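You operate a simulated robot arm through the tools that you are given. There is no shell and no other tool.

The job below is to be done with a simulated robot arm. You get a single attempt, and the scene is never put back.

Task
Test the air line at 3 bar, then shut it off and vent it.
Fine: turn the air on, set the knob, wait for the gauge; knob back to 0 at the end; leave the other controls.
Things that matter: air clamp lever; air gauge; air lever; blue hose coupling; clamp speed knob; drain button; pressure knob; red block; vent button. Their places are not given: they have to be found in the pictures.

The check looks at the end state, three seconds after you hand in, the way a careful person would. Anything else that was tipped, shoved, dropped, spilled or broken makes it a failure.

Robot
A 7-joint arm with a fingered hand, fixed in place. Base frame: the origin is on the floor under the middle of its stand, x ahead of it, y to its left, z up. Units: cm, rad, N and s.
With the tool pointing down near the work surface it reaches from about 24 to 78 cm from the base axis. Its first joint turns from -2.007 to 2.007 rad. Payload 5 kg.
The TCP is the grasp point between the finger pads, 3.2 cm short of the fingertips. In the tool frame z runs along the fingers and y along their closing line. The gripper opens to 16 cm; its body begins 8.9 cm behind the TCP. The gripper is a hand of 4 fingers: y runs from the thumb to the fingers, the wrist lies at [0, 0, -26.7] in the tool frame.
Orientation is that of the tool frame in the base frame, as a unit quaternion [x, y, z, w]. With the fingers straight down and closing along the base's y, the tool's x points along the base's -x, its y along +y and its z along -z.

Tools
- The arm moves only by the tool apply_moves. Its argument "motion" is a list of rows, each an object (a shift or turn left out is 0) with "xyz": the shift along the tool's x, y, z in units of 50 mm (1.0 is 50 mm), a list of three; "delta_rot": the turn, a rotation vector about the tool's x, y, z in units of 8 degrees (1.0 is 8 degrees), a list of three. In form: [{"xyz": [dx, dy, dz], "delta_rot": [wx, wy, wz]}, ...]. A call has 1 to 20 rows; each row shifts and turns the commanded pose from where the row before left it, along the tool's axes as they then stand. A call with a number of a shift or a turn outside -1 to 1 is refused whole. A row lasts 0.2 s, in which the tool goes at most 5 cm and 0.15 rad; a call with a longer step from one row to the next is refused whole. A pose out of reach is approached as far as the arm can. The call stops where the force on the tool passes 40 N (or 10 N more than at its start, if that is more) or the arm is blocked; 0.2 s more then pass. In this call time passes only in rows, and 0.2 s behind the last. The reply holds the time, the measured pose of the TCP, the force on the tool along the base axes, the opening and the grip force, in the units named above and with some noise, with the torque about the TCP (base axes, N m) and any sound that the robot's microphone picked up.
- Cameras (640 x 400 px; columns grow to the right, rows downward): "scene" is fixed at [40.04, 65.09, 150.1]; the picture's right is [-1.00, 0.08, 0.00], its down [0.02, 0.26, -0.96] and it looks along [-0.08, -0.96, -0.26] (base axes); focal length 354 px, centre (320, 200). "wrist" rides on the gripper at [8, -0.4, -11.4] in the tool frame; the picture's right is [0.05, 1.00, 0.00], its down [-0.82, 0.04, -0.58] and it looks along [-0.58, 0.03, 0.82] (tool axes); focal length 265 px, centre (320, 200).
- camera(camera): a new picture of that camera. No time passes.
- slide_trunk(by): slides the trunk up (or, below 0, down) by that many cm; the arm rides with it, the base frame stays. It gives what a move gives, with no picture.
- finger_targets(finger1, finger2, finger3, thumb_bend): sets how far each is bent, from 0 (flat) to 1 (curled in); at 0.3 the hand is open as for a grip, at 0.7 the pads meet at the TCP. One left out holds its place. A second passes; each finger stops where it meets its share of the squeeze, and holds until it gets a number again. It is the only way to open and close the hand. It gives what a move gives, with no picture; readings hold the bend of each and the force on the fingers (four entries, about 0 where the hand has none), thumb and palm.
- measure_at(camera, pixels): there is no depth. For up to 12 entries [column, row, z] of the newest picture of that camera ("zoom" is the newest enlarged one), the place [x, y] in the base frame at which the ray of that pixel passes the height z, good to about 0.2 cm. No time passes.
- enlarge(camera, box): a new picture of the part [left, top, right, bottom] of that camera's present view, enlarged. No time passes.
- close_job(): hands the job in; it is judged then, once.

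Unless the task says otherwise, let go and move clear before handing in.

The tools are called after "Emit:" as a command line: name --argument value ..., lists and objects as JSON in quotes. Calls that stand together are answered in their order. apply_moves: Moves the arm, as the interface text tells. Its arguments: {"type":"object","properties":{"motion":{"type":"array"}},"required":["motion"]} The other tools are called the same way: slide_trunk (by) moves the trunk up or down; finger_targets (finger1, finger2, finger3, thumb_bend) moves the fingers one by one; camera (camera) takes a picture; measure_at (camera, pixels) gives the place at which the rays of pixels pass given heights; enlarge (camera, box) takes an enlarged picture of a part of a camera's view; close_job () hands the job in.

At the start:

```text
time: 0.0
tool_pos: [21.21, -50.4, 132.95]
orientation: [0.0, 1.0, 0.0, 0.0]
contact_force: [-0.4, -0.2, 0.1]
moment: [0.01, 0.0, 0.0]
grip_width: 16.02
gripper_force: 0.1
shape: jaw
bend: [0.3, 0.3, 0.3, 0.3]
finger forces: [0.0, 0.0, 0.0, 0.0, 0.1, 0.1]
trunk travel left (down, up): [-92.5, 6.5]
```

scene: 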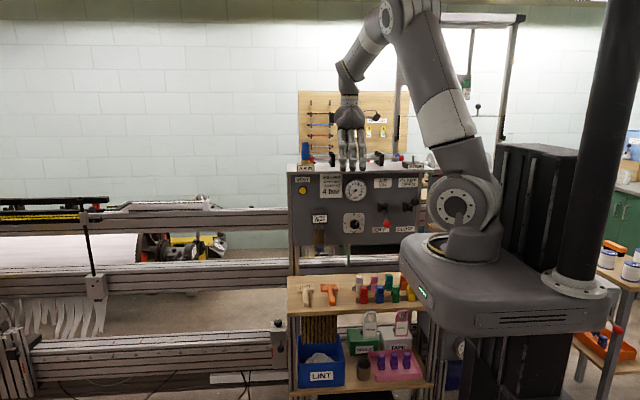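
wrist: 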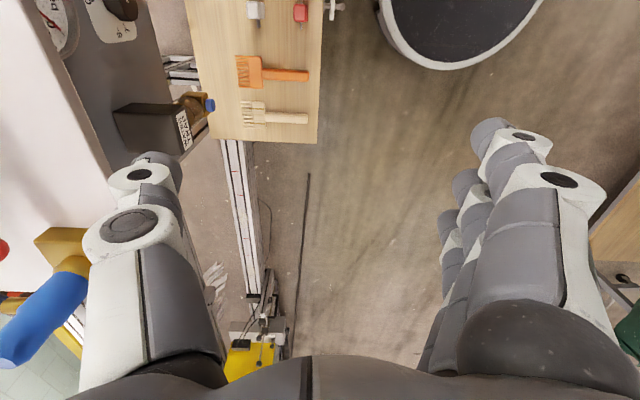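

The scene picture shows a grey control panel around pixels (290-430, 165-245) with a gauge at (355,188) and a knob at (353,222). I will enlarge that part to read the labels.

Emit:
enlarge --camera "scene" --box '[280, 130, 440, 260]'

Emit:
enlarge --camera "scene" --box '[285, 160, 365, 210]'

Emit:
enlarge --camera "scene" --box '[360, 160, 440, 210]'

Emit:
enlarge --camera "scene" --box '[300, 200, 380, 250]'

Emit:
enlarge --camera "scene" --box '[360, 200, 440, 250]'

```text
3.08 times, centred on (360, 195) of scene
```

zoom: 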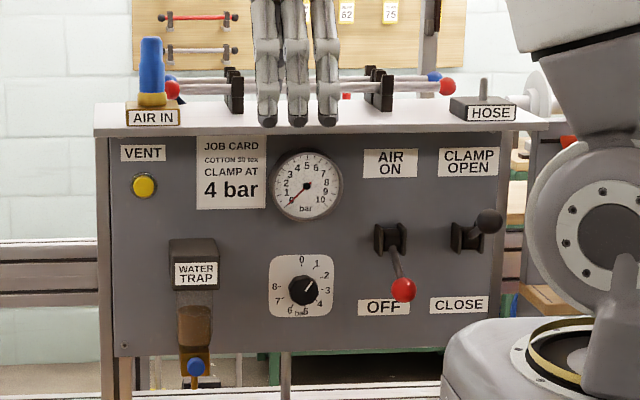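

```text
8.00 times, centred on (325, 185) of scene
```

zoom: 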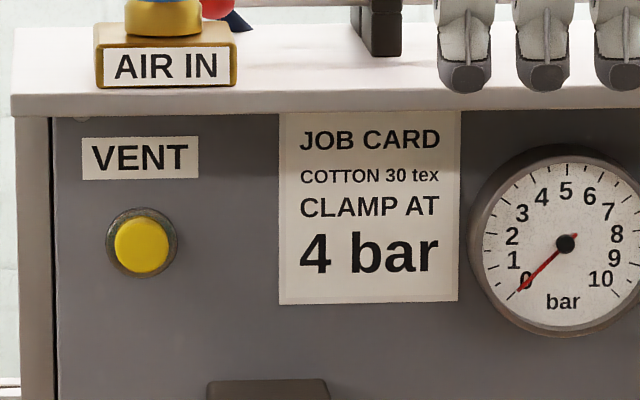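

```text
8.00 times, centred on (400, 185) of scene
```

zoom: 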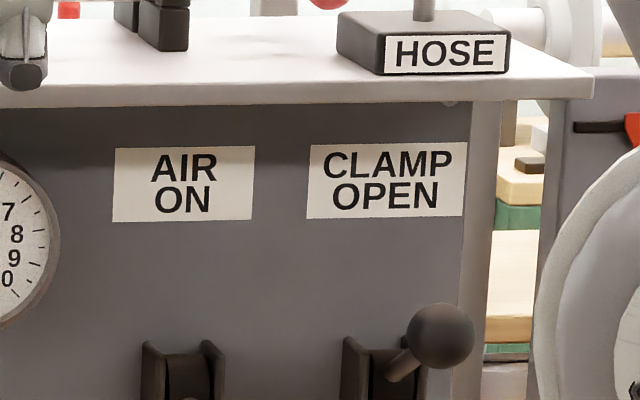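

```text
8.00 times, centred on (340, 225) of scene
```

zoom: 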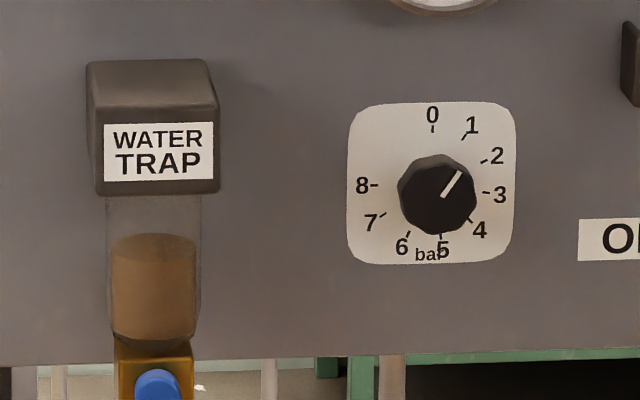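

```text
8.00 times, centred on (400, 225) of scene
```

zoom: 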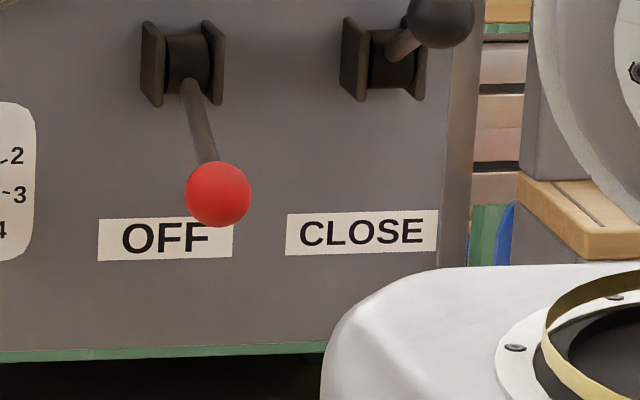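

The drain button at wrist (209,105) and in the scene picture triangulates to about (29, -71, 92), so the panel front faces +y at roughly y = -75. The knob points to about 1.1, the air lever's red ball is down at OFF, and the gauge reads 0. I will turn the hand, well clear of everything, so the fingers point at the panel (-y).

Emit:
apply_moves --motion '[{"delta_rot": [1, 0, 0]}, {"delta_rot": [1, 0, 0]}, {"delta_rot": [1, 0, 0]}, {"delta_rot": [1, 0, 0]}, {"delta_rot": [1, 0, 0]}, {"delta_rot": [1, 0, 0]}, {"delta_rot": [1, 0, 0]}, {"delta_rot": [1, 0, 0]}, {"delta_rot": [1, 0, 0]}, {"delta_rot": [1, 0, 0]}, {"delta_rot": [1, 0, 0]}, {"delta_rot": [0.25, 0, 0]}]'

```text
time: 2.6
tool_pos: [21.75, -51.14, 138.32]
orientation: [-0.002, 0.709, -0.705, -0.001]
contact_force: [1.1, 0.5, -0.5]
moment: [-0.02, 0.04, -0.06]
grip_width: 16.02
gripper_force: 0.0
shape: jaw
bend: [0.3, 0.3, 0.3, 0.3]
finger forces: [0.0, 0.0, 0.0, 0.1, 0.0, 0.1]
out of reach, approached as far as the arm can: row 10, 11, 12
trunk travel left (down, up): [-92.5, 6.5]
```

The hand now points at the panel, but the last rows were at the edge of reach (z drifted to 138.3). I'll look before sliding the trunk.

Emit:
camera --camera "scene"

Emit:
camera --camera "wrist"

```text
taken
```

scene: 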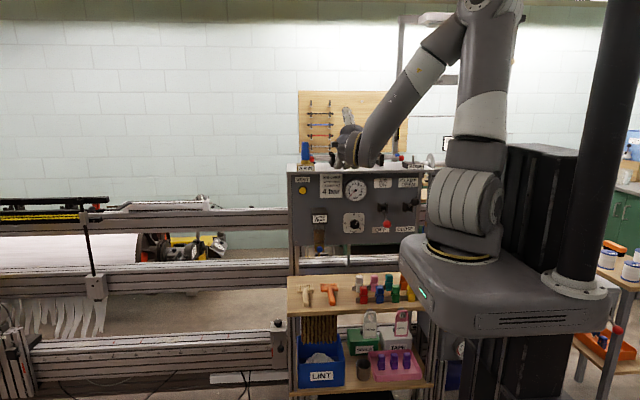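

```text
taken
```

wrist: 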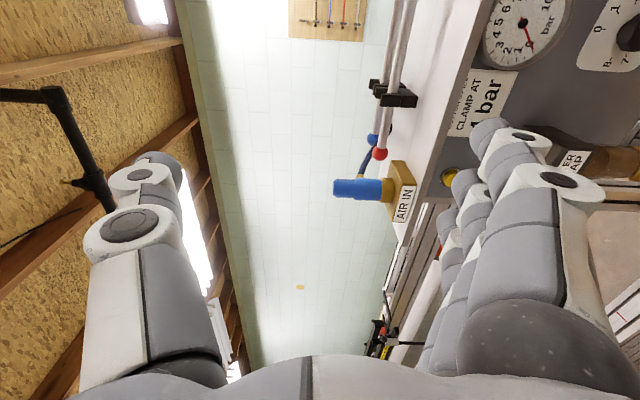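

The wrist picture shows the panel top with AIR IN (400,200) ahead and to the side, and the hand is clear of it at y≈-54. Lowering the trunk 18 cm brings the hand to panel height with an easier wrist bend.

Emit:
slide_trunk --by -18

Emit:
camera --camera "scene"

Emit:
camera --camera "wrist"

```text
time: 4.6
tool_pos: [21.58, -51.36, 120.45]
orientation: [-0.002, 0.71, -0.704, -0.002]
contact_force: [-0.7, -0.5, 0.2]
moment: [0.01, 0.01, 0.04]
grip_width: 16.0
gripper_force: 0.1
shape: jaw
bend: [0.3, 0.3, 0.3, 0.3]
finger forces: [0.0, 0.1, 0.0, 0.1, 0.0, 0.0]
trunk travel left (down, up): [-74.5, 24.5]
```

```text
taken
```

scene: 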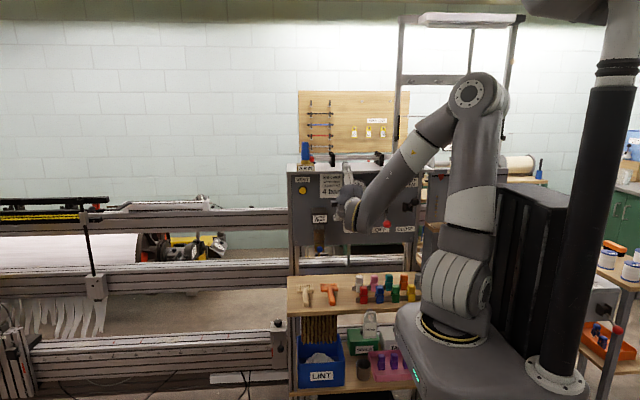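

```text
taken
```

wrist: 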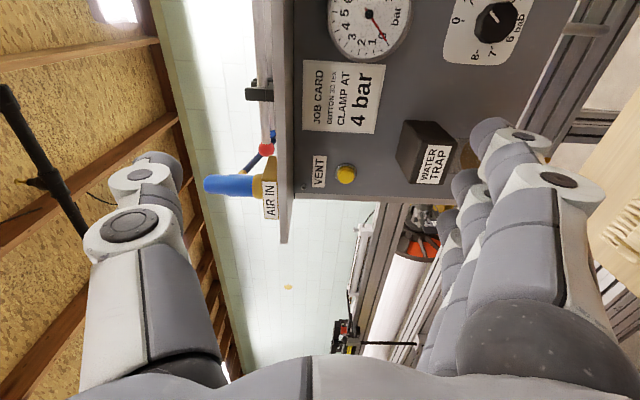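

The panel is now clearly visible: gauge at wrist (370,20), knob (497,25), vent (346,173). I'll turn the hand -90° about its own axis so the camera rides above and the picture is upright.

Emit:
apply_moves --motion '[{"delta_rot": [0, 0, -1]}, {"delta_rot": [0, 0, -1]}, {"delta_rot": [0, 0, -1]}, {"delta_rot": [0, 0, -1]}, {"delta_rot": [0, 0, -1]}, {"delta_rot": [0, 0, -1]}, {"delta_rot": [0, 0, -1]}, {"delta_rot": [0, 0, -1]}, {"delta_rot": [0, 0, -1]}, {"delta_rot": [0, 0, -1]}, {"delta_rot": [0, 0, -1]}, {"delta_rot": [0, 0, -0.25]}]'

Emit:
camera --camera "wrist"

Emit:
camera --camera "scene"

```text
time: 7.2
tool_pos: [21.61, -51.33, 120.5]
orientation: [0.504, -0.5, 0.496, 0.5]
contact_force: [-0.4, 0.3, -0.7]
moment: [-0.02, 0.02, -0.01]
grip_width: 15.99
gripper_force: 0.0
shape: jaw
bend: [0.3, 0.3, 0.3, 0.3]
finger forces: [0.1, 0.0, 0.0, 0.0, 0.1, 0.0]
trunk travel left (down, up): [-74.5, 24.5]
```

```text
taken
```

wrist: 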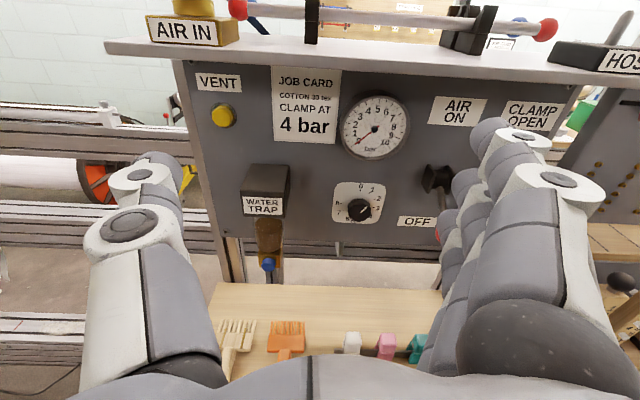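

```text
taken
```

scene: 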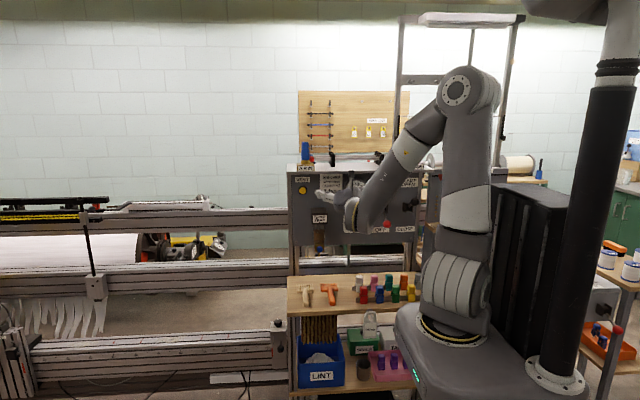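

The wrist view is now upright with the whole panel visible: vent (222,116), gauge (374,128), knob (358,210), air lever bracket (437,178). I'll get rays from both cameras to triangulate these.

Emit:
measure_at --camera "wrist" --pixels '[[222, 116, 115], [222, 116, 100], [374, 128, 115], [374, 128, 100], [358, 210, 105], [358, 210, 95], [437, 178, 110], [437, 178, 100], [268, 265, 100], [268, 265, 90]]'

Emit:
measure_at --camera "scene" --pixels '[[302.75, 190.9, 115], [302.75, 190.9, 100], [355.6, 190.5, 115], [355.6, 190.5, 100], [354.6, 224.4, 105], [354.6, 224.4, 95], [382.9, 207.5, 110], [382.9, 207.5, 100], [387.25, 224.25, 105], [387.25, 224.25, 95], [415, 201.9, 110], [415, 201.9, 100]]'

Emit:
enlarge --camera "wrist" --box '[190, 60, 450, 230]'

Emit:
enlarge --camera "wrist" --box '[320, 170, 400, 230]'

```text
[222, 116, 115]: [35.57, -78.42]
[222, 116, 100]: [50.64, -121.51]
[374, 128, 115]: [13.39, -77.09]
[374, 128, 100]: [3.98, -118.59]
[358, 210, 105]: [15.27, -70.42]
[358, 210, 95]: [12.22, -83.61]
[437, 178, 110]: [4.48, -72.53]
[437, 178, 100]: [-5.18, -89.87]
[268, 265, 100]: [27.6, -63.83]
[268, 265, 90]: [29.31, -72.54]
```

```text
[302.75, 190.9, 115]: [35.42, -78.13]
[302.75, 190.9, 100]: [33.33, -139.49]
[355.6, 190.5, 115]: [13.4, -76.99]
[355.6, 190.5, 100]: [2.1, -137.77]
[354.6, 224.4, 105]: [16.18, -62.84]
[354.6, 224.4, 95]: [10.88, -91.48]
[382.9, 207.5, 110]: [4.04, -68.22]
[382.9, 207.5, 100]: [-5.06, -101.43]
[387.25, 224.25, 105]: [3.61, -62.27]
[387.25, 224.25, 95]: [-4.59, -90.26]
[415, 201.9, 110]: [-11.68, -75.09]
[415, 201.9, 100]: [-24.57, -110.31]
```

```text
2.35 times, centred on (320, 145) of wrist
```

zoom: 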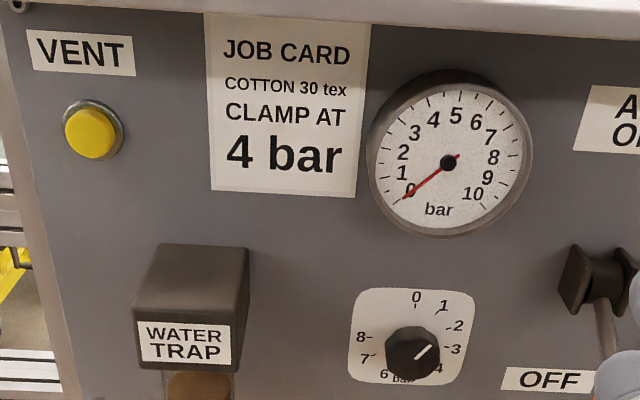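

```text
6.67 times, centred on (360, 200) of wrist
```

zoom: 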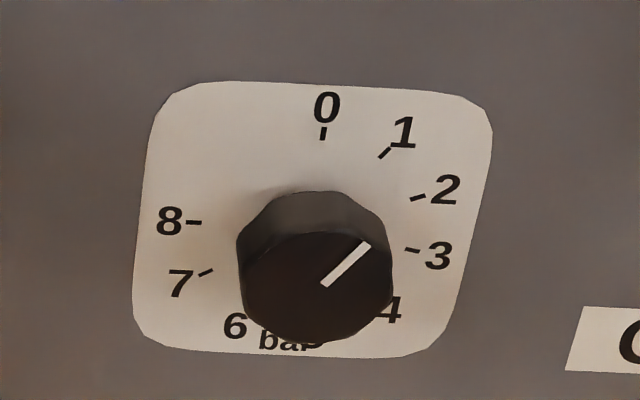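

Triangulation gives vent ≈(35.5,-78.7,114.9), gauge ≈(13.4,-77,115), knob front ≈(13.7,-76.9,100.1), and air lever bracket ≈(1.7,-77.2,107.3). The red ball is hidden behind the fingers, so I'll shift the hand sideways to see it.

Emit:
apply_moves --motion '[{"xyz": [-0.2, 0.5, 0.2]}, {"xyz": [-0.2, 0.5, 0.2]}, {"xyz": [-0.2, 0.5, 0.2]}, {"xyz": [-0.2, 0.5, 0.2]}, {"xyz": [-0.2, 0.5, 0.2]}]'

Emit:
camera --camera "wrist"

```text
time: 8.4
tool_pos: [9.23, -56.93, 115.55]
orientation: [0.503, -0.502, 0.496, 0.5]
contact_force: [0.6, 0.0, -0.1]
moment: [-0.02, 0.0, 0.0]
grip_width: 15.97
gripper_force: 0.0
shape: jaw
bend: [0.3, 0.3, 0.3, 0.3]
finger forces: [0.1, 0.0, 0.0, 0.0, 0.1, 0.0]
out of reach, approached as far as the arm can: row 1, 2
trunk travel left (down, up): [-74.5, 24.5]
```

```text
taken
```

wrist: 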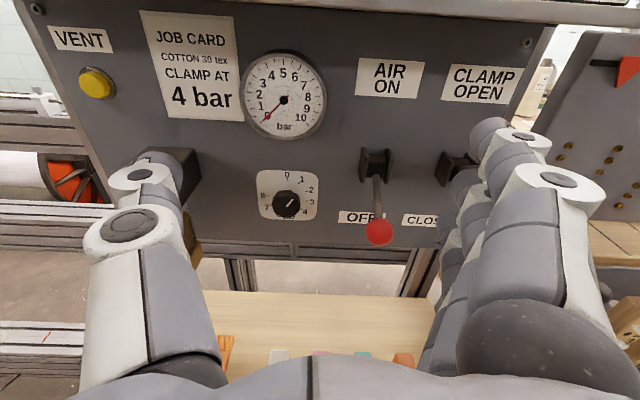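

The ball is now visible at wrist (379,232), with its bracket at (374,165). I'll take rays to locate them.

Emit:
measure_at --camera "wrist" --pixels '[[379, 232, 105], [379, 232, 95], [374, 165, 110], [374, 165, 100], [287, 204, 105], [287, 204, 95], [97, 83, 115], [289, 195, 100], [284, 100, 115], [375, 178, 105]]'

Emit:
enlarge --camera "wrist" --box '[240, 130, 460, 270]'

```text
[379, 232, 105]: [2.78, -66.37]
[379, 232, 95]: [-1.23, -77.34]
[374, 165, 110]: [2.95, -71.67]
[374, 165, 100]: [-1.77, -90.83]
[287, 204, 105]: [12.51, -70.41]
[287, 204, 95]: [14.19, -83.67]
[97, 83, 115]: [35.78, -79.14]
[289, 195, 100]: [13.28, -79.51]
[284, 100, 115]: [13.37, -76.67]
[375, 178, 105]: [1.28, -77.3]
```

```text
2.86 times, centred on (350, 200) of wrist
```

zoom: 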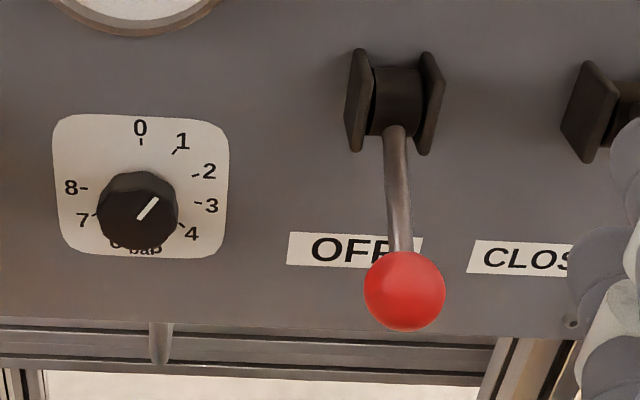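

The ball sits at about (1.7,-69.0,102.6) and its pivot at (1.7,-76.5,107.5), so the lever is about 9 cm long and 33° below horizontal. The clamp lever mirrors it upward at x≈-9.5. I'll turn the hand +90° so thumb and fingers straddle the ball vertically, keeping it narrow in x, and half close it.

Emit:
apply_moves --motion '[{"delta_rot": [0, 0, 1]}, {"delta_rot": [0, 0, 1]}, {"delta_rot": [0, 0, 1]}, {"delta_rot": [0, 0, 1]}, {"delta_rot": [0, 0, 1]}, {"delta_rot": [0, 0, 1]}, {"delta_rot": [0, 0, 1]}, {"delta_rot": [0, 0, 1]}, {"delta_rot": [0, 0, 1]}, {"delta_rot": [0, 0, 1]}, {"delta_rot": [0, 0, 1]}, {"delta_rot": [0, 0, 0.25]}]'

Emit:
finger_targets --finger1 0.48 --finger2 0.48 --finger3 0.48 --thumb_bend 0.48

Emit:
camera --camera "wrist"

Emit:
camera --camera "scene"

```text
time: 11.0
tool_pos: [10.91, -56.49, 121.2]
orientation: [-0.003, 0.713, -0.701, -0.005]
contact_force: [0.6, -0.7, 0.3]
moment: [-0.01, 0.0, -0.03]
grip_width: 16.02
gripper_force: 0.1
shape: jaw
bend: [0.3, 0.3, 0.3, 0.3]
finger forces: [0.1, 0.1, 0.0, 0.0, 0.1, 0.0]
out of reach, approached as far as the arm can: row 10, 11, 12
trunk travel left (down, up): [-74.5, 24.5]
```

```text
time: 12.0
tool_pos: [10.85, -56.4, 121.32]
orientation: [-0.002, 0.713, -0.701, -0.006]
contact_force: [0.3, -0.4, -0.3]
moment: [0.02, -0.01, 0.02]
grip_width: 9.99
gripper_force: 0.2
shape: fingers
bend: [0.48, 0.48, 0.48, 0.48]
finger forces: [0.1, 0.0, 0.1, 0.1, 0.0, 0.0]
trunk travel left (down, up): [-74.5, 24.5]
```

```text
taken
```

wrist: 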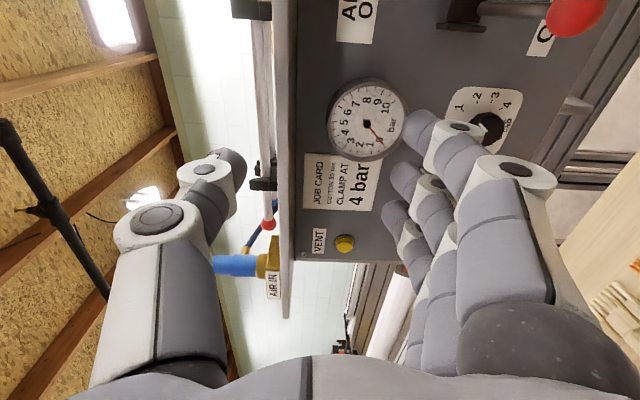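

```text
taken
```

scene: 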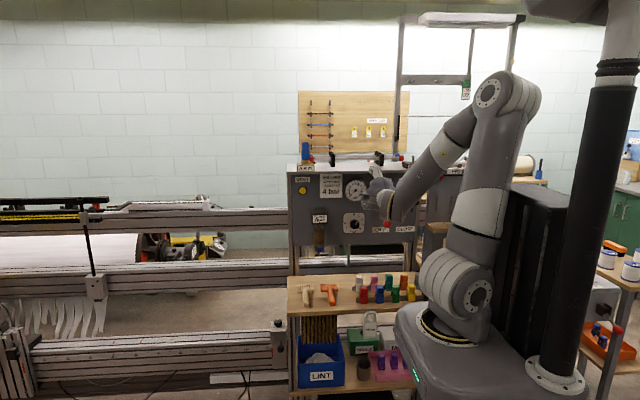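

The gauge and knob are visible, and the half-closed hand has a 10 cm opening, but position drifted at this close-in pose (10.9,-56.4,121.3). I'll move to a standoff in front of the ball at about (1.7,-62,103), which is further out for the arm.

Emit:
apply_moves --motion '[{"xyz": [0.2, 0.3, 0.187]}, {"xyz": [0.2, 0.3, 0.187]}, {"xyz": [0.3, 0.6, 0.187]}, {"xyz": [0.3, 0.6, 0.187]}, {"xyz": [0.3, 0.6, 0.187]}, {"xyz": [0.3, 0.6, 0.187]}, {"xyz": [0.24, 0.6, 0]}]'

Emit:
camera --camera "wrist"

Emit:
camera --camera "scene"

```text
time: 13.6
tool_pos: [8.33, -59.52, 121.76]
orientation: [-0.004, 0.716, -0.699, -0.009]
contact_force: [-1.0, 0.0, 0.6]
moment: [0.03, 0.0, 0.0]
grip_width: 10.0
gripper_force: 0.0
shape: fingers
bend: [0.48, 0.48, 0.48, 0.48]
finger forces: [0.0, 0.0, 0.1, 0.0, 0.0, 0.1]
out of reach, approached as far as the arm can: row 1, 2, 3, 4, 5, 6, 7
trunk travel left (down, up): [-74.5, 24.5]
```

```text
taken
```

wrist: 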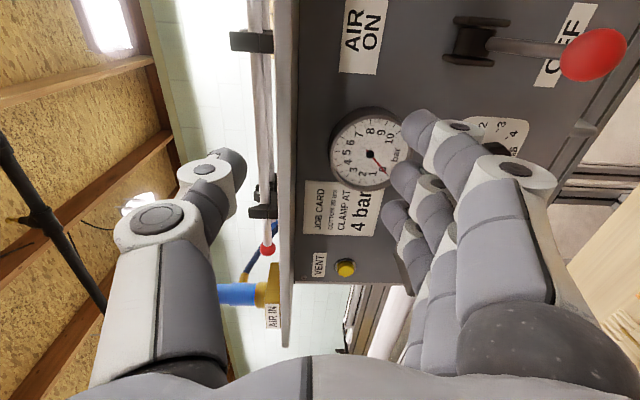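

```text
taken
```

scene: 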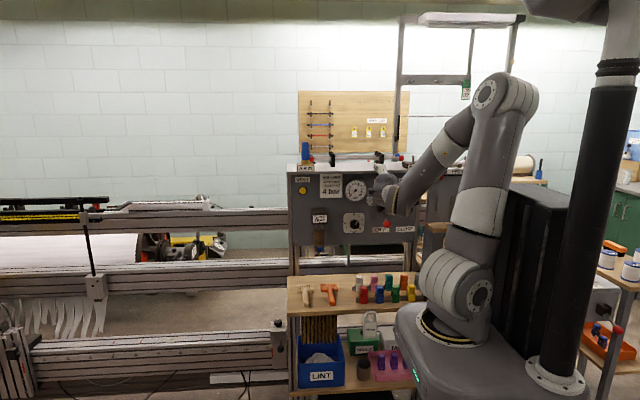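

The pose stays stuck at z≈121.7 with this wrist bend, so the limit is relative to the trunk. Lowering the trunk another 18 cm brings the hand in front of the ball (wrist (595,55)), with the fingertips still about 4 cm short of it in y.

Emit:
slide_trunk --by -18

Emit:
camera --camera "wrist"

Emit:
camera --camera "scene"

```text
time: 15.6
tool_pos: [9.06, -59.33, 105.15]
orientation: [0.03, -0.706, 0.707, 0.036]
contact_force: [-0.3, 0.0, -0.4]
moment: [-0.02, 0.0, 0.03]
grip_width: 10.0
gripper_force: 0.1
shape: fingers
bend: [0.48, 0.48, 0.48, 0.48]
finger forces: [0.0, 0.0, 0.1, 0.0, 0.1, 0.1]
trunk travel left (down, up): [-56.5, 42.5]
```

```text
taken
```

wrist: 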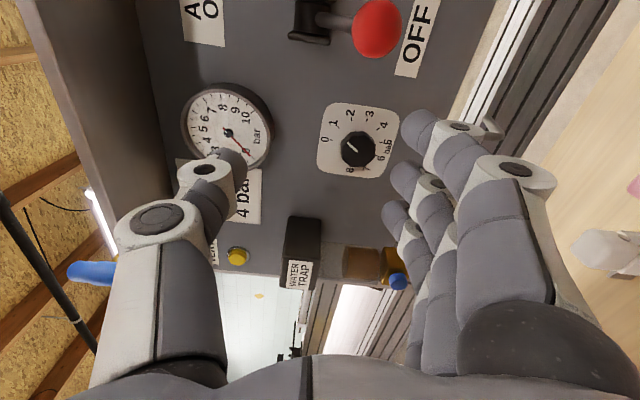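

```text
taken
```

scene: 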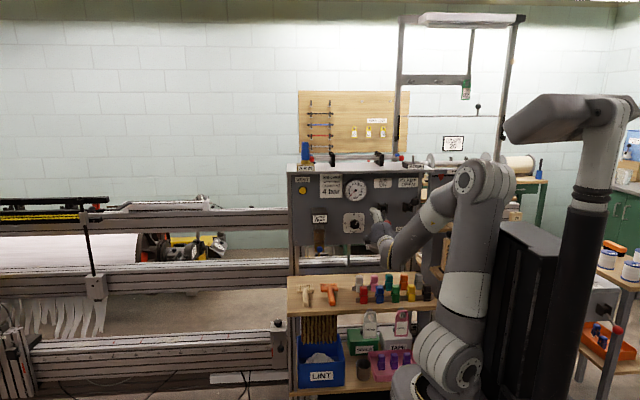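

The hand is now at (9.1,-59.3,105.2), with a small 5° roll. I'll shift to x≈1.7 in front of the ball, correct the roll, and check the standoff picture.

Emit:
apply_moves --motion '[{"xyz": [0.37, 0.08, 0.1], "delta_rot": [0, 0, 0.2]}, {"xyz": [0.37, 0.08, 0.1], "delta_rot": [0, 0, 0.2]}, {"xyz": [0.37, 0.08, 0.1], "delta_rot": [0, 0, 0.2]}, {"xyz": [0.37, 0.08, 0.1], "delta_rot": [0, 0, 0.07]}]'

Emit:
camera --camera "wrist"

Emit:
enlarge --camera "scene" --box '[330, 160, 450, 260]'

```text
time: 16.6
tool_pos: [7.22, -60.96, 108.23]
orientation: [-0.009, 0.717, -0.697, -0.013]
contact_force: [-0.3, 0.1, 0.3]
moment: [-0.01, 0.02, 0.01]
grip_width: 10.0
gripper_force: 0.0
shape: fingers
bend: [0.48, 0.48, 0.48, 0.48]
finger forces: [0.0, 0.0, 0.1, 0.0, 0.0, 0.0]
out of reach, approached as far as the arm can: row 1, 2, 3, 4
trunk travel left (down, up): [-56.5, 42.5]
```

```text
taken
```

wrist: 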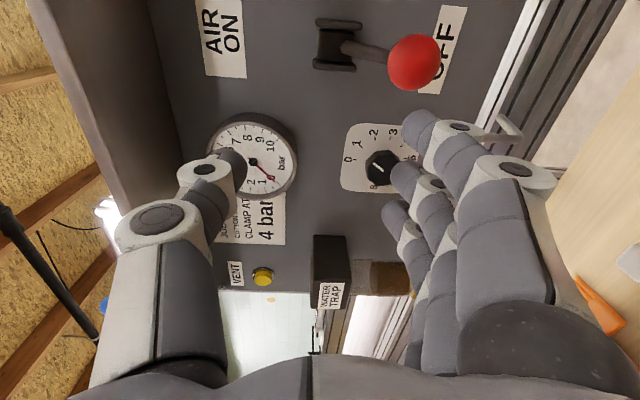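

```text
4.00 times, centred on (390, 210) of scene
```

zoom: 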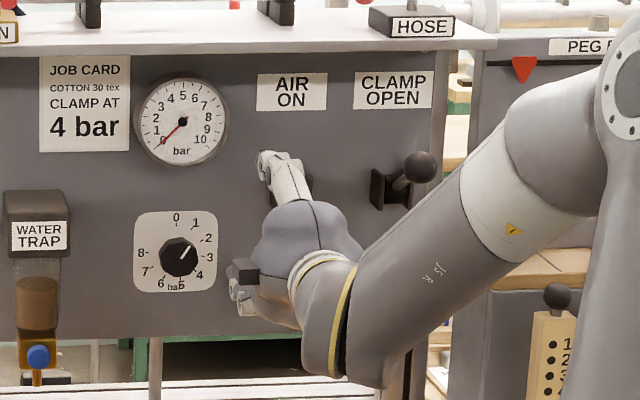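

The hand-vertical pose keeps running into a wrist limit (target x 1.7, reached 7.2). Instead I'll use the other pose, fingers stacked vertically, and lift the lever with the top finger. I'm rotating back -90° here, where the tips at y≈-64 are clear of the ball.

Emit:
apply_moves --motion '[{"delta_rot": [0, 0, -1]}, {"delta_rot": [0, 0, -1]}, {"delta_rot": [0, 0, -1]}, {"delta_rot": [0, 0, -1]}, {"delta_rot": [0, 0, -1]}, {"delta_rot": [0, 0, -1]}, {"delta_rot": [0, 0, -1]}, {"delta_rot": [0, 0, -1]}, {"delta_rot": [0, 0, -1]}, {"delta_rot": [0, 0, -1]}, {"delta_rot": [0, 0, -1]}, {"delta_rot": [0, 0, -0.25]}]'

Emit:
camera --camera "wrist"

```text
time: 19.2
tool_pos: [4.7, -61.11, 107.69]
orientation: [-0.486, 0.526, -0.506, -0.481]
contact_force: [0.4, -0.1, 0.8]
moment: [-0.01, 0.01, 0.01]
grip_width: 10.01
gripper_force: 0.1
shape: fingers
bend: [0.48, 0.48, 0.48, 0.48]
finger forces: [0.0, 0.1, 0.0, 0.0, 0.0, 0.0]
trunk travel left (down, up): [-56.5, 42.5]
```

```text
taken
```

wrist: 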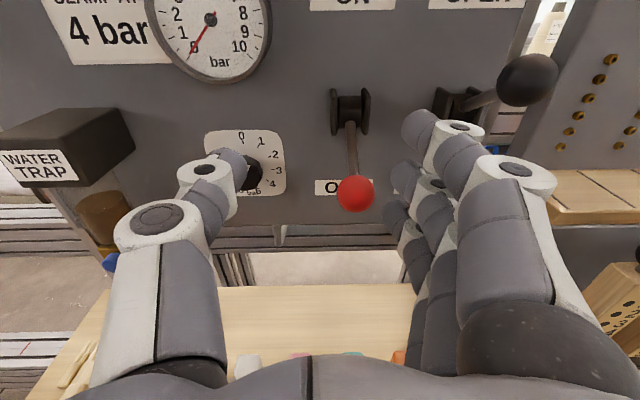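

The hand is at (4.7,-61.1,107.7) in the stacked-finger pose; the ball is at wrist (355,194) and the clamp ball at (527,80), well to the right. I'll drop to z≈95 with the fingers under the ball's x, still at standoff in y.

Emit:
apply_moves --motion '[{"xyz": [-0.5, -0.12, 0], "delta_rot": [0, 0, -0.12]}, {"xyz": [-0.5, -0.12, 0], "delta_rot": [0, 0, -0.12]}, {"xyz": [-0.5, -0.12, 0], "delta_rot": [0, 0, -0.12]}, {"xyz": [-0.5, -0.12, 0], "delta_rot": [0, 0, -0.12]}, {"xyz": [-0.5, -0.1, 0]}]'

Emit:
camera --camera "wrist"

Emit:
enlarge --camera "scene" --box '[300, 160, 460, 310]'

```text
time: 20.4
tool_pos: [8.08, -60.15, 96.71]
orientation: [-0.503, 0.513, -0.492, -0.492]
contact_force: [-0.9, -0.1, -0.2]
moment: [0.03, 0.02, 0.08]
grip_width: 9.92
gripper_force: 0.0
shape: fingers
bend: [0.48, 0.48, 0.48, 0.48]
finger forces: [0.0, 0.0, 0.0, 0.0, 0.0, 0.0]
out of reach, approached as far as the arm can: row 5
trunk travel left (down, up): [-56.5, 42.5]
```

```text
taken
```

wrist: 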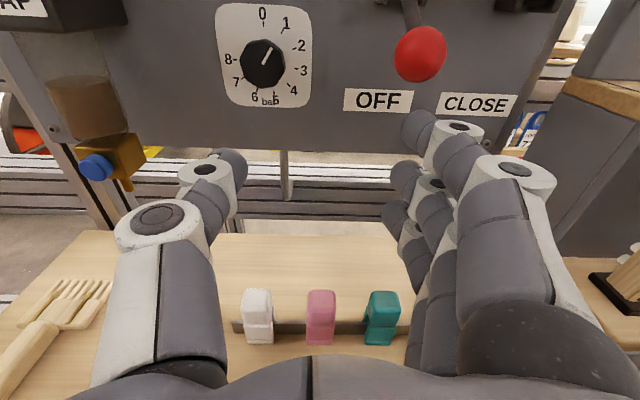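

```text
2.67 times, centred on (380, 235) of scene
```

zoom: 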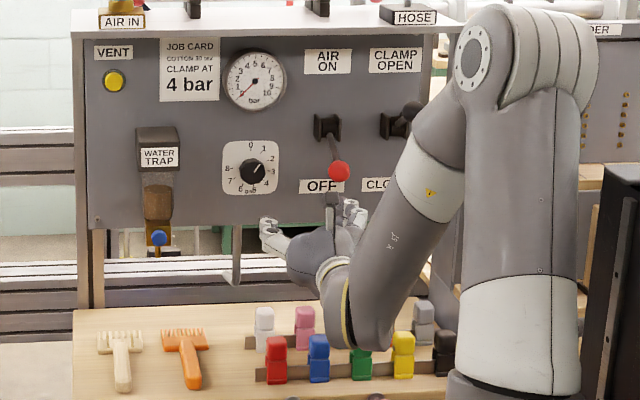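

The hand is now below the ball at (8.1,-60.2,96.7): ball at wrist (420,55), top fingertip at (420,130). I'll drop a little more and slide forward so the top finger passes under the ball.

Emit:
apply_moves --motion '[{"xyz": [-0.2, 0.1, 0.4]}, {"xyz": [-0.2, 0.1, 0.4]}, {"xyz": [-0.1, 0, 0.4]}]'

Emit:
camera --camera "wrist"

```text
time: 21.2
tool_pos: [7.03, -63.12, 98.63]
orientation: [-0.502, 0.512, -0.492, -0.494]
contact_force: [0.1, -0.6, 0.3]
moment: [-0.01, 0.03, -0.01]
grip_width: 9.95
gripper_force: 0.1
shape: fingers
bend: [0.48, 0.48, 0.48, 0.48]
finger forces: [0.0, 0.0, 0.0, 0.0, 0.1, 0.0]
out of reach, approached as far as the arm can: row 1, 2, 3
trunk travel left (down, up): [-56.5, 42.5]
```

```text
taken
```

wrist: 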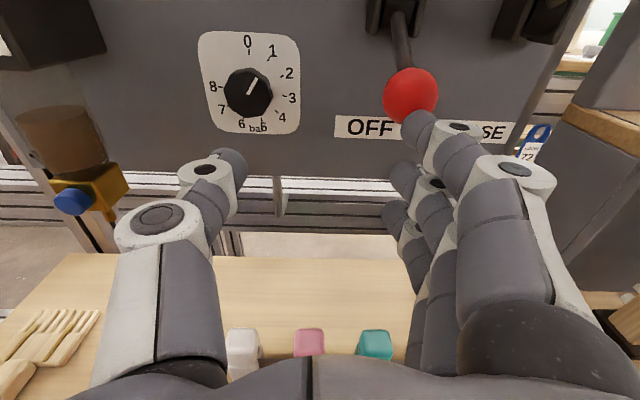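

z rose to 98.6 because of the reach limit, and the fingertip at (420,125) is close to the ball at (410,95). I'll lower the trunk 10 cm to give the arm room, then go forward.

Emit:
slide_trunk --by -10

Emit:
camera --camera "scene"

Emit:
camera --camera "wrist"

```text
time: 22.5
tool_pos: [6.94, -62.97, 88.77]
orientation: [-0.502, 0.512, -0.493, -0.493]
contact_force: [0.1, 0.3, 0.4]
moment: [-0.01, -0.03, 0.01]
grip_width: 9.93
gripper_force: 0.0
shape: fingers
bend: [0.48, 0.48, 0.48, 0.48]
finger forces: [0.1, 0.1, 0.1, 0.0, 0.0, 0.0]
trunk travel left (down, up): [-46.5, 52.5]
```

```text
taken
```

scene: 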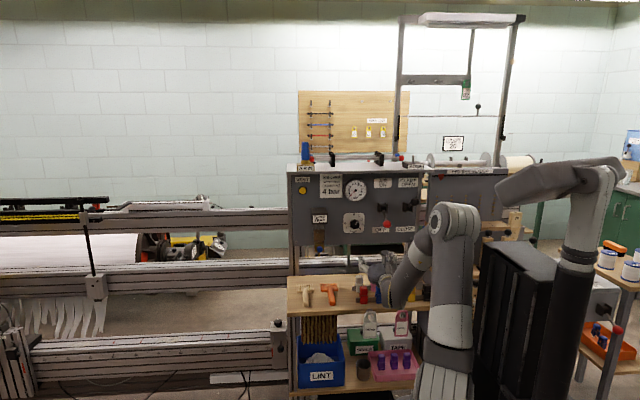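

```text
taken
```

wrist: 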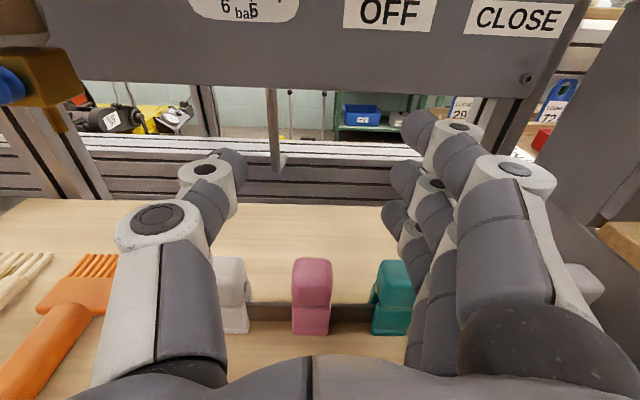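

The TCP is at z=88.8 with the row of blocks (pink top ≈(7,-64,82)) just below the hand, so I won't go lower. I'll move forward and slightly up, sliding the fingers under the ball.

Emit:
apply_moves --motion '[{"xyz": [0.2, 0, 0.2]}, {"xyz": [0.2, 0, 0.3]}, {"xyz": [0.2, 0, 0.3]}, {"xyz": [0.2, 0, 0.3]}, {"xyz": [0.1, 0, 0.3]}]'

Emit:
camera --camera "wrist"

```text
time: 23.7
tool_pos: [6.94, -69.3, 93.97]
orientation: [-0.504, 0.513, -0.492, -0.492]
contact_force: [-0.3, 0.0, 0.3]
moment: [-0.03, -0.01, -0.02]
grip_width: 9.94
gripper_force: 0.1
shape: fingers
bend: [0.48, 0.48, 0.48, 0.48]
finger forces: [0.0, 0.0, 0.0, 0.1, 0.0, 0.0]
out of reach, approached as far as the arm can: row 4, 5
trunk travel left (down, up): [-46.5, 52.5]
```

```text
taken
```

wrist: 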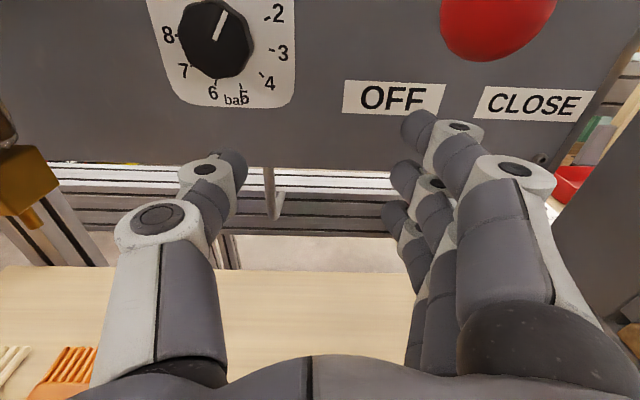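

The top fingertip is at about (1.4,-72.4,97), directly under the ball (wrist (497,20)). I'll lift in small steps until contact and watch the force.

Emit:
apply_moves --motion '[{"xyz": [0.2, 0, 0]}, {"xyz": [0.2, 0, 0]}, {"xyz": [0.2, 0, 0]}, {"xyz": [0.2, 0, 0]}, {"xyz": [0.2, 0, 0]}]'

Emit:
camera --camera "wrist"

Emit:
enlarge --camera "scene" --box '[330, 160, 450, 260]'

```text
time: 25.1
tool_pos: [13.01, -68.93, 100.5]
orientation: [0.522, -0.48, 0.515, 0.482]
contact_force: [0.4, -0.1, -0.1]
moment: [-0.01, -0.04, -0.03]
grip_width: 9.94
gripper_force: 0.0
shape: fingers
bend: [0.48, 0.48, 0.48, 0.48]
finger forces: [0.0, 0.1, 0.0, 0.1, 0.0, 0.0]
trunk travel left (down, up): [-46.5, 52.5]
stopped in row 5: the arm was blocked; the commanded pose is now the measured one
```

```text
taken
```

wrist: 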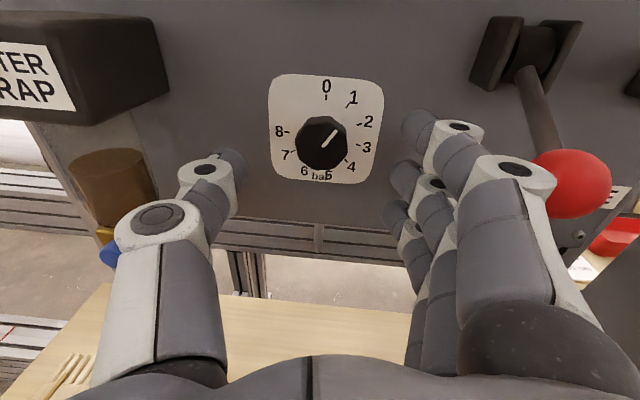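

```text
4.00 times, centred on (390, 210) of scene
```

zoom: 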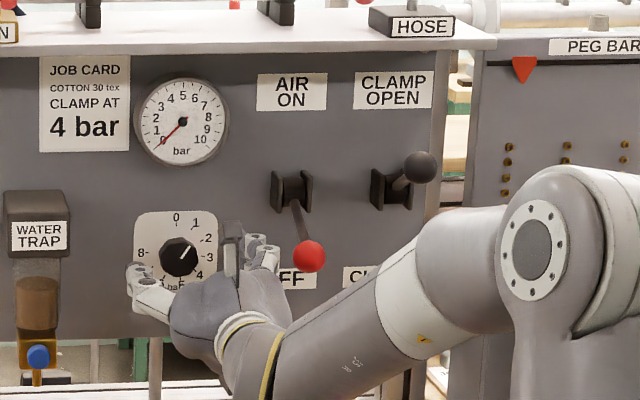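

The arm shifted its joint configuration mid-lift: the TCP is now at (13,-68.9,100.5), the fingers ended up beside the ball on the +x side, and the lever is still at OFF. The fingers touch nothing, so I'll back off and try again from this configuration.

Emit:
apply_moves --motion '[{"xyz": [0, 0, -0.4], "delta_rot": [-0.18, 0, 0]}, {"xyz": [0, 0, -0.4], "delta_rot": [-0.18, 0, 0]}, {"xyz": [0, 0, -0.4], "delta_rot": [-0.18, 0, 0]}]'

Emit:
camera --camera "scene"

```text
time: 25.9
tool_pos: [12.11, -62.92, 100.16]
orientation: [-0.501, 0.505, -0.493, -0.5]
contact_force: [0.3, -0.9, -0.7]
moment: [-0.03, -0.02, 0.03]
grip_width: 9.9
gripper_force: 0.0
shape: fingers
bend: [0.48, 0.48, 0.48, 0.48]
finger forces: [0.1, 0.1, 0.1, 0.0, 0.0, 0.0]
trunk travel left (down, up): [-46.5, 52.5]
```

```text
taken
```

scene: 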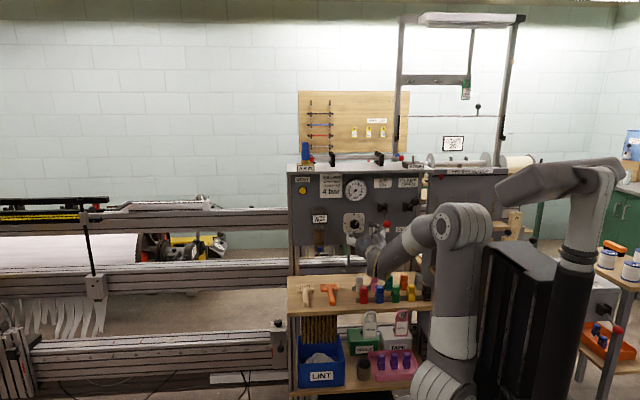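

Now it reaches (12.1,-62.9,100.2) cleanly. I'll lower with the trunk by 7 cm, keeping the arm in its comfortable range, then shift sideways under the ball.

Emit:
slide_trunk --by -7

Emit:
apply_moves --motion '[{"xyz": [0, 0.25, 0]}, {"xyz": [0, 0.25, 0]}, {"xyz": [0, 0.25, 0]}, {"xyz": [0, 0.25, 0]}]'

Emit:
camera --camera "wrist"

```text
time: 27.0
tool_pos: [12.15, -62.88, 93.14]
orientation: [-0.502, 0.504, -0.494, -0.5]
contact_force: [-0.6, 0.1, 0.2]
moment: [0.01, 0.0, -0.01]
grip_width: 9.95
gripper_force: 0.2
shape: fingers
bend: [0.48, 0.48, 0.48, 0.48]
finger forces: [0.1, 0.1, 0.1, 0.0, 0.0, 0.1]
trunk travel left (down, up): [-39.5, 59.5]
```

```text
time: 28.0
tool_pos: [8.14, -62.78, 93.74]
orientation: [0.508, -0.495, 0.49, 0.507]
contact_force: [-0.1, 0.1, -0.4]
moment: [0.03, 0.01, -0.03]
grip_width: 9.93
gripper_force: 0.0
shape: fingers
bend: [0.48, 0.48, 0.48, 0.48]
finger forces: [0.0, 0.0, 0.1, 0.0, 0.0, 0.1]
trunk travel left (down, up): [-39.5, 59.5]
```

```text
taken
```

wrist: 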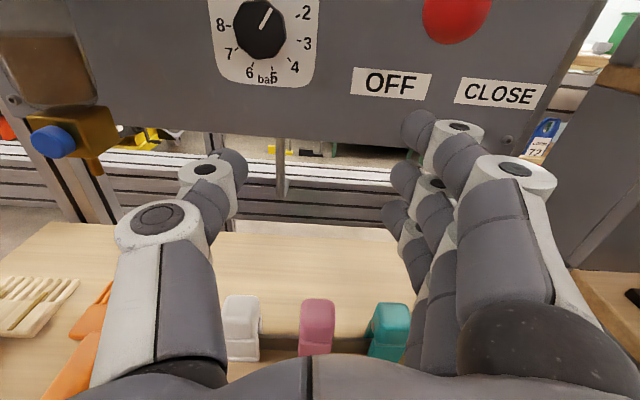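

At (8.1,-62.8,93.7) the top finger is below the ball (wrist (455,15)). I'll slide forward about 7 cm and 1 cm toward -x, then check before lifting.

Emit:
apply_moves --motion '[{"xyz": [0, 0.05, 0.2]}, {"xyz": [0, 0.05, 0.3]}, {"xyz": [0, 0.05, 0.3]}, {"xyz": [0, 0.05, 0.3]}, {"xyz": [0, 0, 0.3]}, {"xyz": [0, 0, 0]}]'

Emit:
camera --camera "wrist"

Emit:
enlarge --camera "scene" --box '[330, 160, 450, 260]'

```text
time: 28.7
tool_pos: [8.67, -65.0, 96.21]
orientation: [0.521, -0.455, 0.469, 0.549]
contact_force: [-1.0, 0.4, -0.2]
moment: [0.04, 0.0, 0.0]
grip_width: 9.93
gripper_force: 0.2
shape: fingers
bend: [0.48, 0.48, 0.48, 0.48]
finger forces: [0.1, 0.0, 0.1, 0.1, 0.1, 0.1]
trunk travel left (down, up): [-39.5, 59.5]
stopped in row 3: the arm was blocked; the commanded pose is now the measured one
```

```text
taken
```

wrist: 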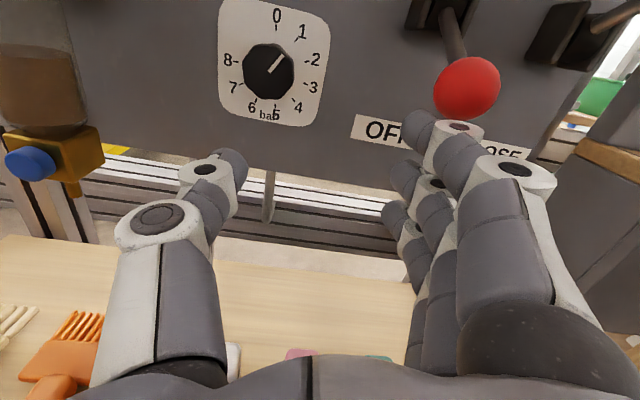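

```text
4.00 times, centred on (390, 210) of scene
```

zoom: 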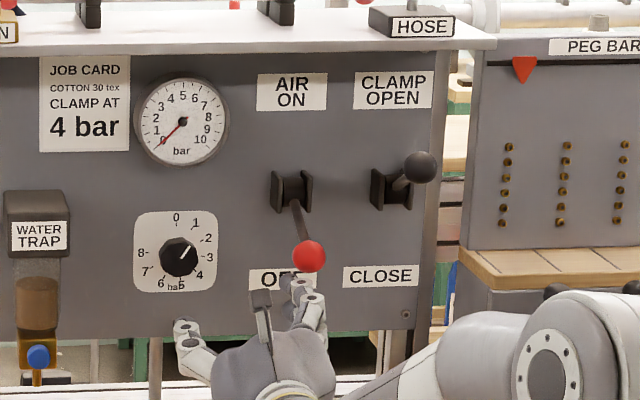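

Blocked again with no force on the tool, so something further back on the arm (or a joint) is limiting. I'll look at the full scene.

Emit:
camera --camera "scene"

Emit:
enlarge --camera "scene" --box '[340, 180, 580, 400]'

```text
taken
```

scene: 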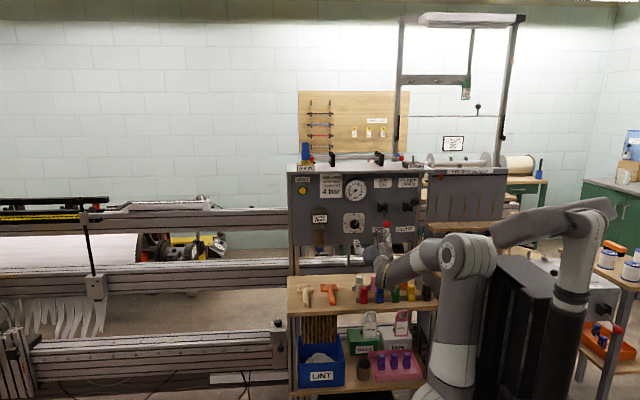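

```text
1.82 times, centred on (460, 290) of scene
```

zoom: 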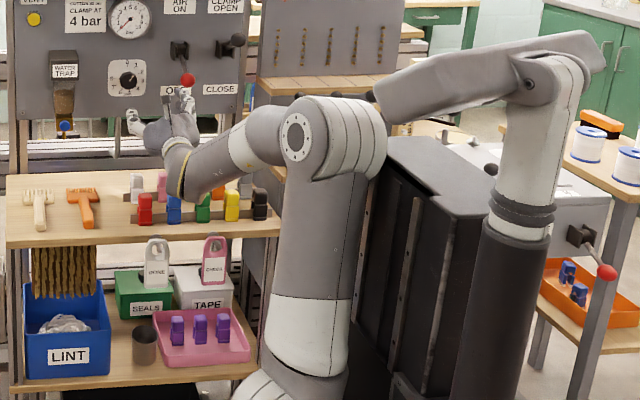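

The scene shows the forearm nearly horizontal and the wrist close to the base, so level-hand poses at small x are at the joint limits. I'll back away (+x, +y), then raise the trunk and use a hand pitched 45° down, which suits the arm better, to grip the red ball from above and in front.

Emit:
apply_moves --motion '[{"xyz": [0, -0.3, -0.2]}, {"xyz": [0, -0.4, -0.3]}, {"xyz": [0, -0.4, -0.3]}, {"xyz": [0, -0.4, -0.2]}]'

Emit:
camera --camera "wrist"

```text
time: 29.7
tool_pos: [16.22, -60.29, 95.03]
orientation: [0.521, -0.456, 0.47, 0.548]
contact_force: [0.9, 0.0, -0.8]
moment: [0.0, 0.0, 0.02]
grip_width: 9.93
gripper_force: 0.0
shape: fingers
bend: [0.48, 0.48, 0.48, 0.48]
finger forces: [0.0, 0.1, 0.1, 0.0, 0.0, 0.0]
trunk travel left (down, up): [-39.5, 59.5]
```

```text
taken
```

wrist: 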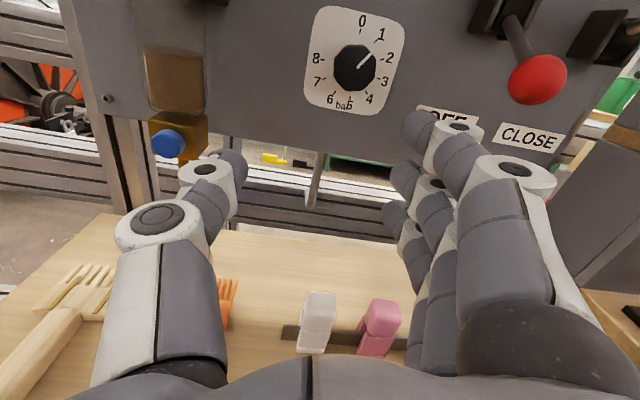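

The hand is clear at (16.2,-60.3,95). I'll raise the trunk 30 cm.

Emit:
slide_trunk --by 30

Emit:
apply_moves --motion '[{"delta_rot": [0, -0.9, 0.1]}, {"delta_rot": [0, -0.9, 0.1]}, {"delta_rot": [0, -0.9, 0.1]}, {"delta_rot": [0, -0.9, 0.1]}, {"delta_rot": [0, -0.9, 0.1]}, {"delta_rot": [0, -0.9, 0.1]}]'

Emit:
camera --camera "wrist"

Emit:
camera --camera "scene"

```text
time: 32.7
tool_pos: [16.25, -60.25, 125.13]
orientation: [0.521, -0.455, 0.47, 0.549]
contact_force: [-0.9, -0.3, 0.1]
moment: [-0.02, 0.02, 0.0]
grip_width: 9.91
gripper_force: 0.1
shape: fingers
bend: [0.48, 0.48, 0.48, 0.48]
finger forces: [0.0, 0.1, 0.0, 0.0, 0.1, 0.0]
trunk travel left (down, up): [-69.5, 29.5]
```

```text
time: 34.1
tool_pos: [16.35, -60.31, 125.25]
orientation: [-0.638, 0.646, -0.266, -0.323]
contact_force: [0.7, -0.7, -0.9]
moment: [-0.01, 0.01, 0.0]
grip_width: 9.93
gripper_force: 0.0
shape: fingers
bend: [0.48, 0.48, 0.48, 0.48]
finger forces: [0.0, 0.0, 0.0, 0.1, 0.1, 0.0]
trunk travel left (down, up): [-69.5, 29.5]
```

```text
taken
```

wrist: 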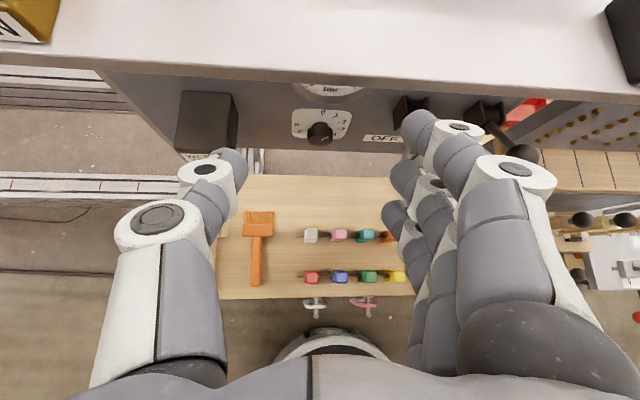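

```text
taken
```

scene: 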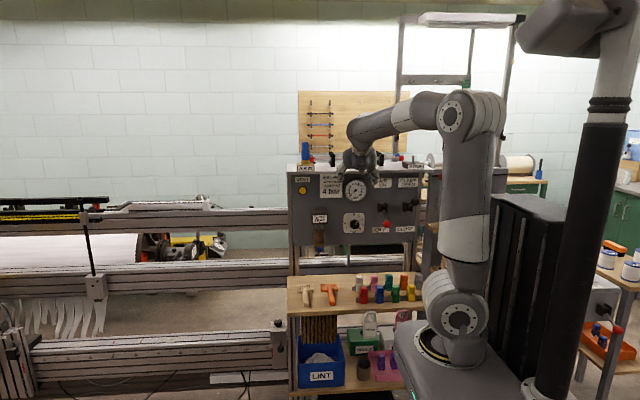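

The pitched pose holds at (16.4,-60.3,125.3), pointing about 40° down, with no reach warnings. I'll move to a standoff about 10 cm short of the red ball along the tool axis.

Emit:
apply_moves --motion '[{"xyz": [-0.2, 0.2, 0.2]}, {"xyz": [-0.31, 0.33, 0.32]}, {"xyz": [-0.31, 0.33, 0.32]}, {"xyz": [-0.31, 0.33, 0.32]}, {"xyz": [-0.31, 0.33, 0.32]}, {"xyz": [-0.31, 0.33, 0.32]}, {"xyz": [-0.31, 0.33, 0.32]}, {"xyz": [-0.31, 0.34, 0.32]}]'

Emit:
camera --camera "wrist"

Emit:
enlarge --camera "scene" --box '[330, 130, 470, 260]'

```text
time: 36.1
tool_pos: [6.85, -61.18, 109.29]
orientation: [0.66, -0.623, 0.279, 0.313]
contact_force: [-0.1, -0.7, -1.0]
moment: [0.03, -0.01, -0.02]
grip_width: 9.94
gripper_force: 0.1
shape: fingers
bend: [0.48, 0.48, 0.48, 0.48]
finger forces: [0.0, 0.0, 0.1, 0.0, 0.1, 0.0]
trunk travel left (down, up): [-69.5, 29.5]
stopped in row 8: the arm was blocked; the commanded pose is now the measured one
```

```text
taken
```

wrist: 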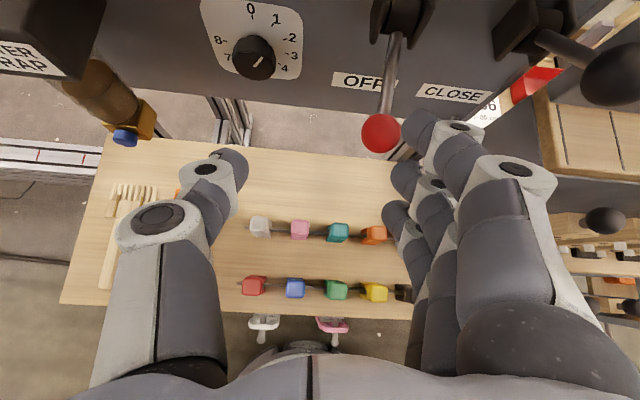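

```text
3.08 times, centred on (400, 195) of scene
```

zoom: 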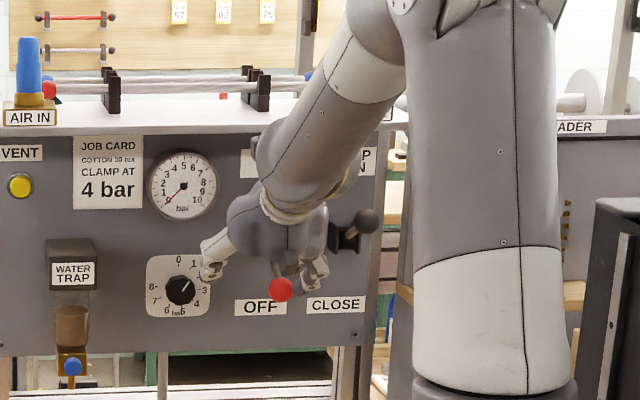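

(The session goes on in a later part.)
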